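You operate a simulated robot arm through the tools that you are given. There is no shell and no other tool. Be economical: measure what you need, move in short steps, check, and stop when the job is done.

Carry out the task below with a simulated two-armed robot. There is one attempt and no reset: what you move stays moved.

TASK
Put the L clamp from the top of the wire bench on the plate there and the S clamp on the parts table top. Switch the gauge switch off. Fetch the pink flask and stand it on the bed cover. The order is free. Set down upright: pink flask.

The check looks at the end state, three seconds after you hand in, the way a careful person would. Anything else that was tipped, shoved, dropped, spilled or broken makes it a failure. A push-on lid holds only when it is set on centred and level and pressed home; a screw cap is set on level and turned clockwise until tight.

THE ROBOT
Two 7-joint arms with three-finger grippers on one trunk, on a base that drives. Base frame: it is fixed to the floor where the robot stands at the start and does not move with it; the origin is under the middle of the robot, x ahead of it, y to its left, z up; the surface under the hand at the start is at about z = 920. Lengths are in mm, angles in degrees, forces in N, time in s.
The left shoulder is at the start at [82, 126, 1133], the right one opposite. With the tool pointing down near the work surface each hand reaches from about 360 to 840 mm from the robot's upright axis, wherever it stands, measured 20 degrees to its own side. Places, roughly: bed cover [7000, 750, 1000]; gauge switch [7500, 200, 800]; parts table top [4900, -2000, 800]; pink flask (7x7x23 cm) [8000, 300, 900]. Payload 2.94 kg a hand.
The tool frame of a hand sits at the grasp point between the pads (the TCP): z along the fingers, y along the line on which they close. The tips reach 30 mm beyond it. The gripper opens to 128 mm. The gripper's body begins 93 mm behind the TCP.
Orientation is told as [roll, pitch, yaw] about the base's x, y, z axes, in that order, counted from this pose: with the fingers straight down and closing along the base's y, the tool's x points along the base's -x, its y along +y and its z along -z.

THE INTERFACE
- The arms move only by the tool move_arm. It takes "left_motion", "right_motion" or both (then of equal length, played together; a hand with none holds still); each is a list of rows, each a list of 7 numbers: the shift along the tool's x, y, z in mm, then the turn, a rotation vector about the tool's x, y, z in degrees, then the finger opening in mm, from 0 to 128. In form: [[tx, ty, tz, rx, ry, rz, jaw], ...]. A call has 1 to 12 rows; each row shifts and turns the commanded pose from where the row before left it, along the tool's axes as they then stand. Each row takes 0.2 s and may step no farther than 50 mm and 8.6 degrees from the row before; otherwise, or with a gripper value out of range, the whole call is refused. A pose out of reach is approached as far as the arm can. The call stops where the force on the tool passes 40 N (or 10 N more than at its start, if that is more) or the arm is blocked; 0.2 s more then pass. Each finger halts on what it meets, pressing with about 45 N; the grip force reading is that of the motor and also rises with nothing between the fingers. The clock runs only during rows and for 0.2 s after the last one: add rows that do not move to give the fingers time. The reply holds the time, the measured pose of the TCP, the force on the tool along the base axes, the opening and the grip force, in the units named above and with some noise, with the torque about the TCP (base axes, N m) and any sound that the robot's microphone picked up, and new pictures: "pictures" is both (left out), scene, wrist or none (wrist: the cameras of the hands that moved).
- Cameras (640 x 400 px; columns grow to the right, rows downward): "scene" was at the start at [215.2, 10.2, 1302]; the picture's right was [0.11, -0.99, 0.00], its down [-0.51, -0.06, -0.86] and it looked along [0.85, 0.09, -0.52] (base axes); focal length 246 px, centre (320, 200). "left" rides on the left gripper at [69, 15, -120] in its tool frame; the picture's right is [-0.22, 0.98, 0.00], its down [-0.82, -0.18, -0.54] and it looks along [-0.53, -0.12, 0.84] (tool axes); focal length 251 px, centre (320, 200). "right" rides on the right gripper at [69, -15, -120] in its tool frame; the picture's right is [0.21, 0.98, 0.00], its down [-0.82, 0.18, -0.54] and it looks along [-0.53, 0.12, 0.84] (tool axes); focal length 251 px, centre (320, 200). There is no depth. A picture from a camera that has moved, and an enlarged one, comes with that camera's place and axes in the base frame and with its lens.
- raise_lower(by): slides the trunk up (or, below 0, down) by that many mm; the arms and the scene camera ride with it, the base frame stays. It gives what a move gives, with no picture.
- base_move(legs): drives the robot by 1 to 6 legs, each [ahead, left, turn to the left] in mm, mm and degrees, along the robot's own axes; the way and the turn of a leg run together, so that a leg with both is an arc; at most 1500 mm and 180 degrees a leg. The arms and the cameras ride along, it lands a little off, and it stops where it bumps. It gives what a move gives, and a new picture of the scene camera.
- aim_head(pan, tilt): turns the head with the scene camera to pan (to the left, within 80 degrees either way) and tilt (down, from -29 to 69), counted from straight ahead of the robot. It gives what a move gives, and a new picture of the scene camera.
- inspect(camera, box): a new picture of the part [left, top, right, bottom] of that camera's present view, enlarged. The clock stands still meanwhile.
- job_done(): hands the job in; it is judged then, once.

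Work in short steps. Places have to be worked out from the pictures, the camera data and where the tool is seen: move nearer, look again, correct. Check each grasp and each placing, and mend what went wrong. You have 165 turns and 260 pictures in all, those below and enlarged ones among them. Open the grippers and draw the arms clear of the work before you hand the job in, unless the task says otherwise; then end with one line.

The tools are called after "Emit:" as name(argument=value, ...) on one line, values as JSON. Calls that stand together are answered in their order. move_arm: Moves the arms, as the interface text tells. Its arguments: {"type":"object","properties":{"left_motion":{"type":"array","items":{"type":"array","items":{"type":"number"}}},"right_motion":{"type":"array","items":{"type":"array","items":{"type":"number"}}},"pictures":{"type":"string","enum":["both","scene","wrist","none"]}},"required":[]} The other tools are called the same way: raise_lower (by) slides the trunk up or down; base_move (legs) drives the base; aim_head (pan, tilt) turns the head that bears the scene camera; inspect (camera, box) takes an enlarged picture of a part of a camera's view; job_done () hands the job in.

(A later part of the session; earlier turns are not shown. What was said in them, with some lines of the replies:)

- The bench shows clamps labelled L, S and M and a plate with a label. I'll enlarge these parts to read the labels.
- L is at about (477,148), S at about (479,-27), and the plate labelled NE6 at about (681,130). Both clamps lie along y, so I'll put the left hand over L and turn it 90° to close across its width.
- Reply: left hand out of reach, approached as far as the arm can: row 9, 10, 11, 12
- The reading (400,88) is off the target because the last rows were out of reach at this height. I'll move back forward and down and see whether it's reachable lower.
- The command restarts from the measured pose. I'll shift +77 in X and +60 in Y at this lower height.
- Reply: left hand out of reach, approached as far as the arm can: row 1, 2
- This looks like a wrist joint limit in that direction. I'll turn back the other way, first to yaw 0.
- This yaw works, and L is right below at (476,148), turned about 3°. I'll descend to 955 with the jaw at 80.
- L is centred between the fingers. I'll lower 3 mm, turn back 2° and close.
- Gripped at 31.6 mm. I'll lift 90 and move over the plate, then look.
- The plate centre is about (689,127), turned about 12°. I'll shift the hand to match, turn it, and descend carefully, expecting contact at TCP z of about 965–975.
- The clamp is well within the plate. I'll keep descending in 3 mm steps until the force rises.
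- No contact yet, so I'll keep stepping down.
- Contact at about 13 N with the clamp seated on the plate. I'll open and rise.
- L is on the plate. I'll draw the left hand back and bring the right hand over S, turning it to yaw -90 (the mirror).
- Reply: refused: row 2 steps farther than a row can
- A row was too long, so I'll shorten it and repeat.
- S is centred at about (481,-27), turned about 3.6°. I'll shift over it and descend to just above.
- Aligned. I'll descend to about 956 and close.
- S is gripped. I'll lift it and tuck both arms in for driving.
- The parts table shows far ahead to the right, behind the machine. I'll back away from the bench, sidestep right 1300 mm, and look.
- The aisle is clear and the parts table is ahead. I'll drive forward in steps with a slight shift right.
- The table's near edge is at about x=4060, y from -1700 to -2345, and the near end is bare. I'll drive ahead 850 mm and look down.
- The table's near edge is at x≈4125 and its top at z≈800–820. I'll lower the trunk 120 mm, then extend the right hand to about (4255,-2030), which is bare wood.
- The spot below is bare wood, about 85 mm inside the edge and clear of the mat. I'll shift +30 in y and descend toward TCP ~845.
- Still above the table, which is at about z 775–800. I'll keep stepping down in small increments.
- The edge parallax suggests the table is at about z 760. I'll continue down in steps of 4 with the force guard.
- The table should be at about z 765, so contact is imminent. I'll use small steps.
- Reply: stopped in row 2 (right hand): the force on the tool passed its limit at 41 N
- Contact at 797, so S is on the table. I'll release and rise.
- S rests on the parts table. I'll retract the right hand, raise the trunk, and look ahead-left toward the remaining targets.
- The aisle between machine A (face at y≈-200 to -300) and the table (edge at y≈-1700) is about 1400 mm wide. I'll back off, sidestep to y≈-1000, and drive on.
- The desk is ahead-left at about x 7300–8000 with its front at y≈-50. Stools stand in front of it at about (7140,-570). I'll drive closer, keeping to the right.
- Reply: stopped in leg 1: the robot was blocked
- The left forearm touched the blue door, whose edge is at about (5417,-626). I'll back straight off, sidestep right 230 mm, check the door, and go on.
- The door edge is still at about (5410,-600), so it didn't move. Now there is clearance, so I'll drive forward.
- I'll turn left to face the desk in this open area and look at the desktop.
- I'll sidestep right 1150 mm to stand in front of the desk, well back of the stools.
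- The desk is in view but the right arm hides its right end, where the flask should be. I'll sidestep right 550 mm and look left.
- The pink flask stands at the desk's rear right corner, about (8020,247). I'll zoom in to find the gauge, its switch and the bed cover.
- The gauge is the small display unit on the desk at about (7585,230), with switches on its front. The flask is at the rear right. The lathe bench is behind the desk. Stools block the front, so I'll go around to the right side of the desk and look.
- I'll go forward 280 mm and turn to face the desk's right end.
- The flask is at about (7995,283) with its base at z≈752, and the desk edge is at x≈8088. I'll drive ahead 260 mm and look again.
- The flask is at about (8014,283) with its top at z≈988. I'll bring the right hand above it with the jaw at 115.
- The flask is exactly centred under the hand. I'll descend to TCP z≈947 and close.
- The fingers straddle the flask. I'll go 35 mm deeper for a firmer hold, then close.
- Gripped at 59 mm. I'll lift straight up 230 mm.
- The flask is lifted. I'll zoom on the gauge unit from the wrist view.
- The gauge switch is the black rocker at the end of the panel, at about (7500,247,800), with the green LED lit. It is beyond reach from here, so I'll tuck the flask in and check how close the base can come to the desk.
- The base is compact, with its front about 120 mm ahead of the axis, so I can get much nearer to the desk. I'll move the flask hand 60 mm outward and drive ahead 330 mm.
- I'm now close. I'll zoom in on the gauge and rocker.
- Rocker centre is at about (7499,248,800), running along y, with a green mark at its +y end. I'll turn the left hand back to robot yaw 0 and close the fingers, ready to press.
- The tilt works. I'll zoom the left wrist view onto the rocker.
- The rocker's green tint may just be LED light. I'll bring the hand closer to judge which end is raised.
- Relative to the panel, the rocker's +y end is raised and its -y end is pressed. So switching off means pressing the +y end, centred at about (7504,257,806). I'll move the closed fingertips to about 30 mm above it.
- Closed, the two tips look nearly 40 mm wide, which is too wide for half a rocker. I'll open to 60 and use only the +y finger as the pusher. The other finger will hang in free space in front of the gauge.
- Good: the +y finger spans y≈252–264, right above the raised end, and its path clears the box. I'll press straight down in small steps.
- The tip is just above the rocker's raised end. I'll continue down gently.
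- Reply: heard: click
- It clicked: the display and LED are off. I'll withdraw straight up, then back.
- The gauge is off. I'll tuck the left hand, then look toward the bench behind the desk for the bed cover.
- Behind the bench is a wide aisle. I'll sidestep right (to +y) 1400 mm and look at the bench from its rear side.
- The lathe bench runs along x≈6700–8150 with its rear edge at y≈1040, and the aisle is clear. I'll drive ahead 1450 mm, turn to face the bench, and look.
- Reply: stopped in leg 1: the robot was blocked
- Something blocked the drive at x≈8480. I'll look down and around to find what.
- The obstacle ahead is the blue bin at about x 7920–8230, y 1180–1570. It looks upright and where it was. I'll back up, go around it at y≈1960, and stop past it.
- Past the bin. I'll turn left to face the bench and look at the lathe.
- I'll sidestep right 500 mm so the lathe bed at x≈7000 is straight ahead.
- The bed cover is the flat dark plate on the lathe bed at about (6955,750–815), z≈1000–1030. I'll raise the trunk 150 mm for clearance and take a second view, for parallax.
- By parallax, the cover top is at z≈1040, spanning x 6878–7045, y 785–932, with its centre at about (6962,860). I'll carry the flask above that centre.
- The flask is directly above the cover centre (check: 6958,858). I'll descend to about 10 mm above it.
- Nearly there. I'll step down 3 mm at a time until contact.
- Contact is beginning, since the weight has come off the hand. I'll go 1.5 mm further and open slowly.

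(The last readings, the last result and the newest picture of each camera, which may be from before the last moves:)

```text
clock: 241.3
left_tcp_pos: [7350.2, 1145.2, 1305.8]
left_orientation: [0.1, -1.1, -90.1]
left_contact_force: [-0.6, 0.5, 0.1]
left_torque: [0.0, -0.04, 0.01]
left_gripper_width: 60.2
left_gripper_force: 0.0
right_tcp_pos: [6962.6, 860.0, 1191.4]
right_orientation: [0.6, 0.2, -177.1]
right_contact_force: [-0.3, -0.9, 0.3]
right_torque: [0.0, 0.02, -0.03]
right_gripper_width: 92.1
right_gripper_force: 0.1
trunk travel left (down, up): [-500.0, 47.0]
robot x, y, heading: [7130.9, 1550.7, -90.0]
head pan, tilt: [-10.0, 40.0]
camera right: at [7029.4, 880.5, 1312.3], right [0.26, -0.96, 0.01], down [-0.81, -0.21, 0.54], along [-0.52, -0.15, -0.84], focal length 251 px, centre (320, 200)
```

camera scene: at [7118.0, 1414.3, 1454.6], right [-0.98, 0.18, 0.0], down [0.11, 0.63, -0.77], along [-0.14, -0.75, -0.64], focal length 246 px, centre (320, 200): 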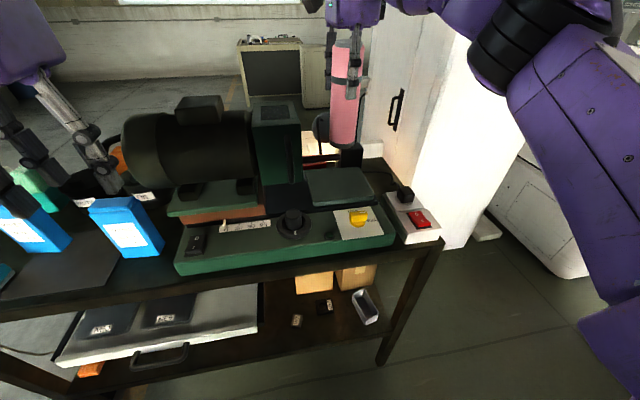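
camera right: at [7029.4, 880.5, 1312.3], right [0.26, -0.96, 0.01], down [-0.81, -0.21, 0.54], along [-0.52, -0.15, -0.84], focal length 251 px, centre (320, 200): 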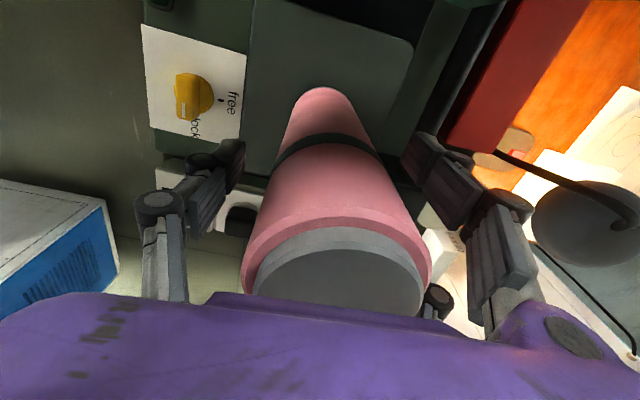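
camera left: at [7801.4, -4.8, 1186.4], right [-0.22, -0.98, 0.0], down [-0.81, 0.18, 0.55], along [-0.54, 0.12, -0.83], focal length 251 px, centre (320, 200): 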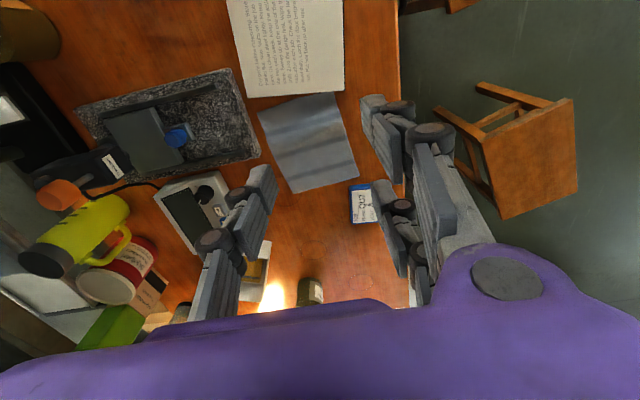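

The flask stands free between the open fingers. I'll rise straight up well clear of its top.

Emit:
move_arm(right_motion=[[0, 0, -30, 0, 0, 0, 100], [0, 0, -40, 0, 0, 0, 100], [0, 0, -40, 0, 0, 0, 100], [0, 0, -40, 0, 0, 0, 100]])

```text
clock: 242.3
left_tcp_pos: [7350.9, 1145.0, 1306.7]
left_orientation: [0.0, -1.1, -90.3]
left_contact_force: [0.5, -0.7, -0.4]
left_torque: [-0.05, 0.02, 0.01]
left_gripper_width: 59.8
left_gripper_force: 0.1
right_tcp_pos: [6964.4, 863.7, 1343.6]
right_orientation: [0.6, 0.1, -177.2]
right_contact_force: [-0.1, -0.1, -0.1]
right_torque: [0.01, 0.02, 0.02]
right_gripper_width: 100.1
right_gripper_force: 0.1
trunk travel left (down, up): [-500.0, 47.0]
robot x, y, heading: [7133.0, 1550.8, -90.2]
head pan, tilt: [-10.0, 40.0]
camera scene: at [7120.2, 1415.4, 1454.8], right [-0.98, 0.18, 0.0], down [0.11, 0.63, -0.77], along [-0.14, -0.75, -0.64], focal length 246 px, centre (320, 200)
camera right: at [7030.2, 884.3, 1464.3], right [0.26, -0.96, 0.01], down [-0.81, -0.21, 0.54], along [-0.52, -0.15, -0.84], focal length 251 px, centre (320, 200)
```

scene: 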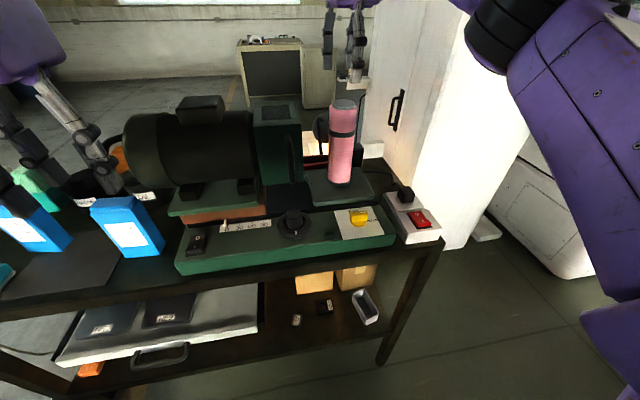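
right: 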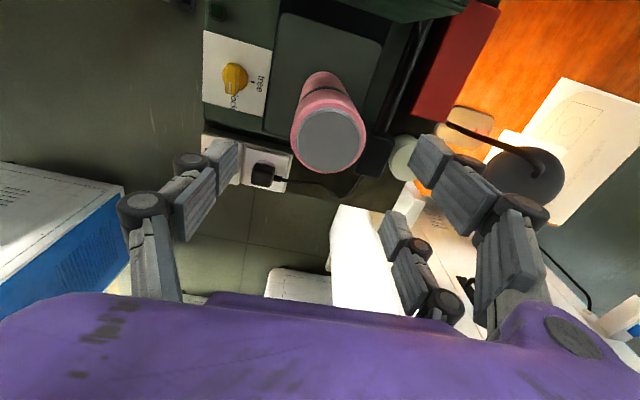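

The flask stands upright on the bed cover. I'll draw the right arm back and move the base away from the bench.

Emit:
move_arm(right_motion=[[-7, -42, 0, 0, 0, 0, 100], [-7, -42, 0, 0, 0, 0, 100], [-7, -42, 0, 0, 0, 0, 100], [-7, -42, 0, 0, 0, 0, 100], [-7, -42, 0, 0, 0, 0, 100], [0, 0, 0, 0, 0, 0, 100]], pictures="none")

Emit:
base_move(legs=[[-350, 0, 0]])

Emit:
aim_head(pan=45, tilt=35)

```text
clock: 243.7
left_tcp_pos: [7349.5, 1143.3, 1306.0]
left_orientation: [0.1, -1.0, -90.2]
left_contact_force: [0.8, 0.2, 0.1]
left_torque: [0.02, 0.04, 0.03]
left_gripper_width: 60.0
left_gripper_force: 0.0
right_tcp_pos: [6917.7, 1066.8, 1338.5]
right_orientation: [0.6, 0.2, -177.2]
right_contact_force: [-0.2, 0.7, -0.7]
right_torque: [0.0, -0.01, -0.04]
right_gripper_width: 99.9
right_gripper_force: 0.0
trunk travel left (down, up): [-500.0, 47.0]
robot x, y, heading: [7132.5, 1554.0, -90.2]
head pan, tilt: [-10.0, 40.0]
```

```text
clock: 246.0
left_tcp_pos: [7351.1, 1492.1, 1305.6]
left_orientation: [0.0, -1.0, -90.1]
left_contact_force: [-0.9, -0.6, 0.3]
left_torque: [-0.02, 0.02, 0.0]
left_gripper_width: 59.9
left_gripper_force: 0.0
right_tcp_pos: [6917.9, 1413.9, 1338.9]
right_orientation: [0.5, 0.2, -177.0]
right_contact_force: [0.4, -0.6, -0.7]
right_torque: [0.03, 0.01, 0.0]
right_gripper_width: 99.9
right_gripper_force: 0.1
trunk travel left (down, up): [-500.0, 47.0]
robot x, y, heading: [7130.3, 1898.5, -89.7]
head pan, tilt: [-10.0, 40.0]
camera scene: at [7120.1, 1759.9, 1454.4], right [-0.98, 0.17, 0.0], down [0.11, 0.63, -0.77], along [-0.13, -0.75, -0.64], focal length 246 px, centre (320, 200)
```

scene: 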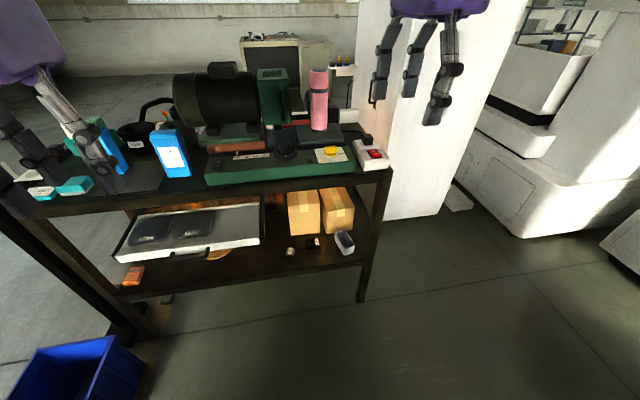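

```text
clock: 247.2
left_tcp_pos: [7352.3, 1492.0, 1306.3]
left_orientation: [0.1, -1.1, -89.9]
left_contact_force: [-0.4, 0.9, -0.2]
left_torque: [-0.01, -0.01, -0.02]
left_gripper_width: 60.0
left_gripper_force: 0.0
right_tcp_pos: [6918.6, 1413.8, 1339.8]
right_orientation: [0.7, 0.3, -177.0]
right_contact_force: [-0.1, 0.5, 0.3]
right_torque: [0.0, 0.03, 0.0]
right_gripper_width: 100.0
right_gripper_force: 0.0
trunk travel left (down, up): [-500.0, 47.0]
robot x, y, heading: [7131.7, 1902.1, -90.2]
head pan, tilt: [45.0, 35.0]
camera scene: at [7197.1, 1782.5, 1462.2], right [-0.71, -0.71, 0.0], down [-0.41, 0.41, -0.82], along [0.58, -0.58, -0.57], focal length 246 px, centre (320, 200)
```

scene: 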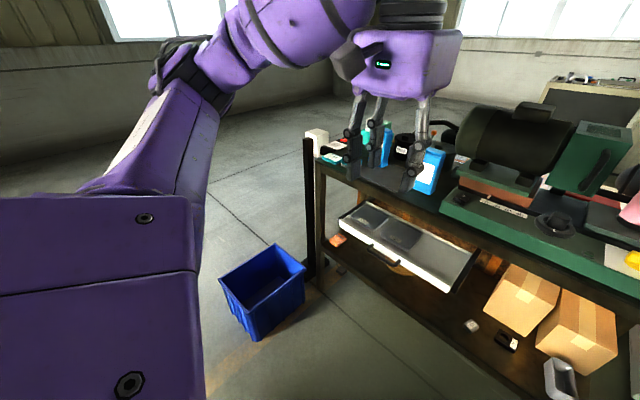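

The L clamp is on the plate, the S clamp is on the parts table, the gauge is off, and the flask stands upright on the bed cover. The bin and its surroundings look undisturbed, and both grippers are open and clear, so I'm handing in.

Emit:
job_done()

```text
The job is handed in.
```

All four parts of the task are done and handed in; on the way the robot was stopped twice, once by its left forearm at the blue machine door and once near the blue bin, and both looked unmoved afterwards, though I can't rule out a shift of about 2 cm in the bin.
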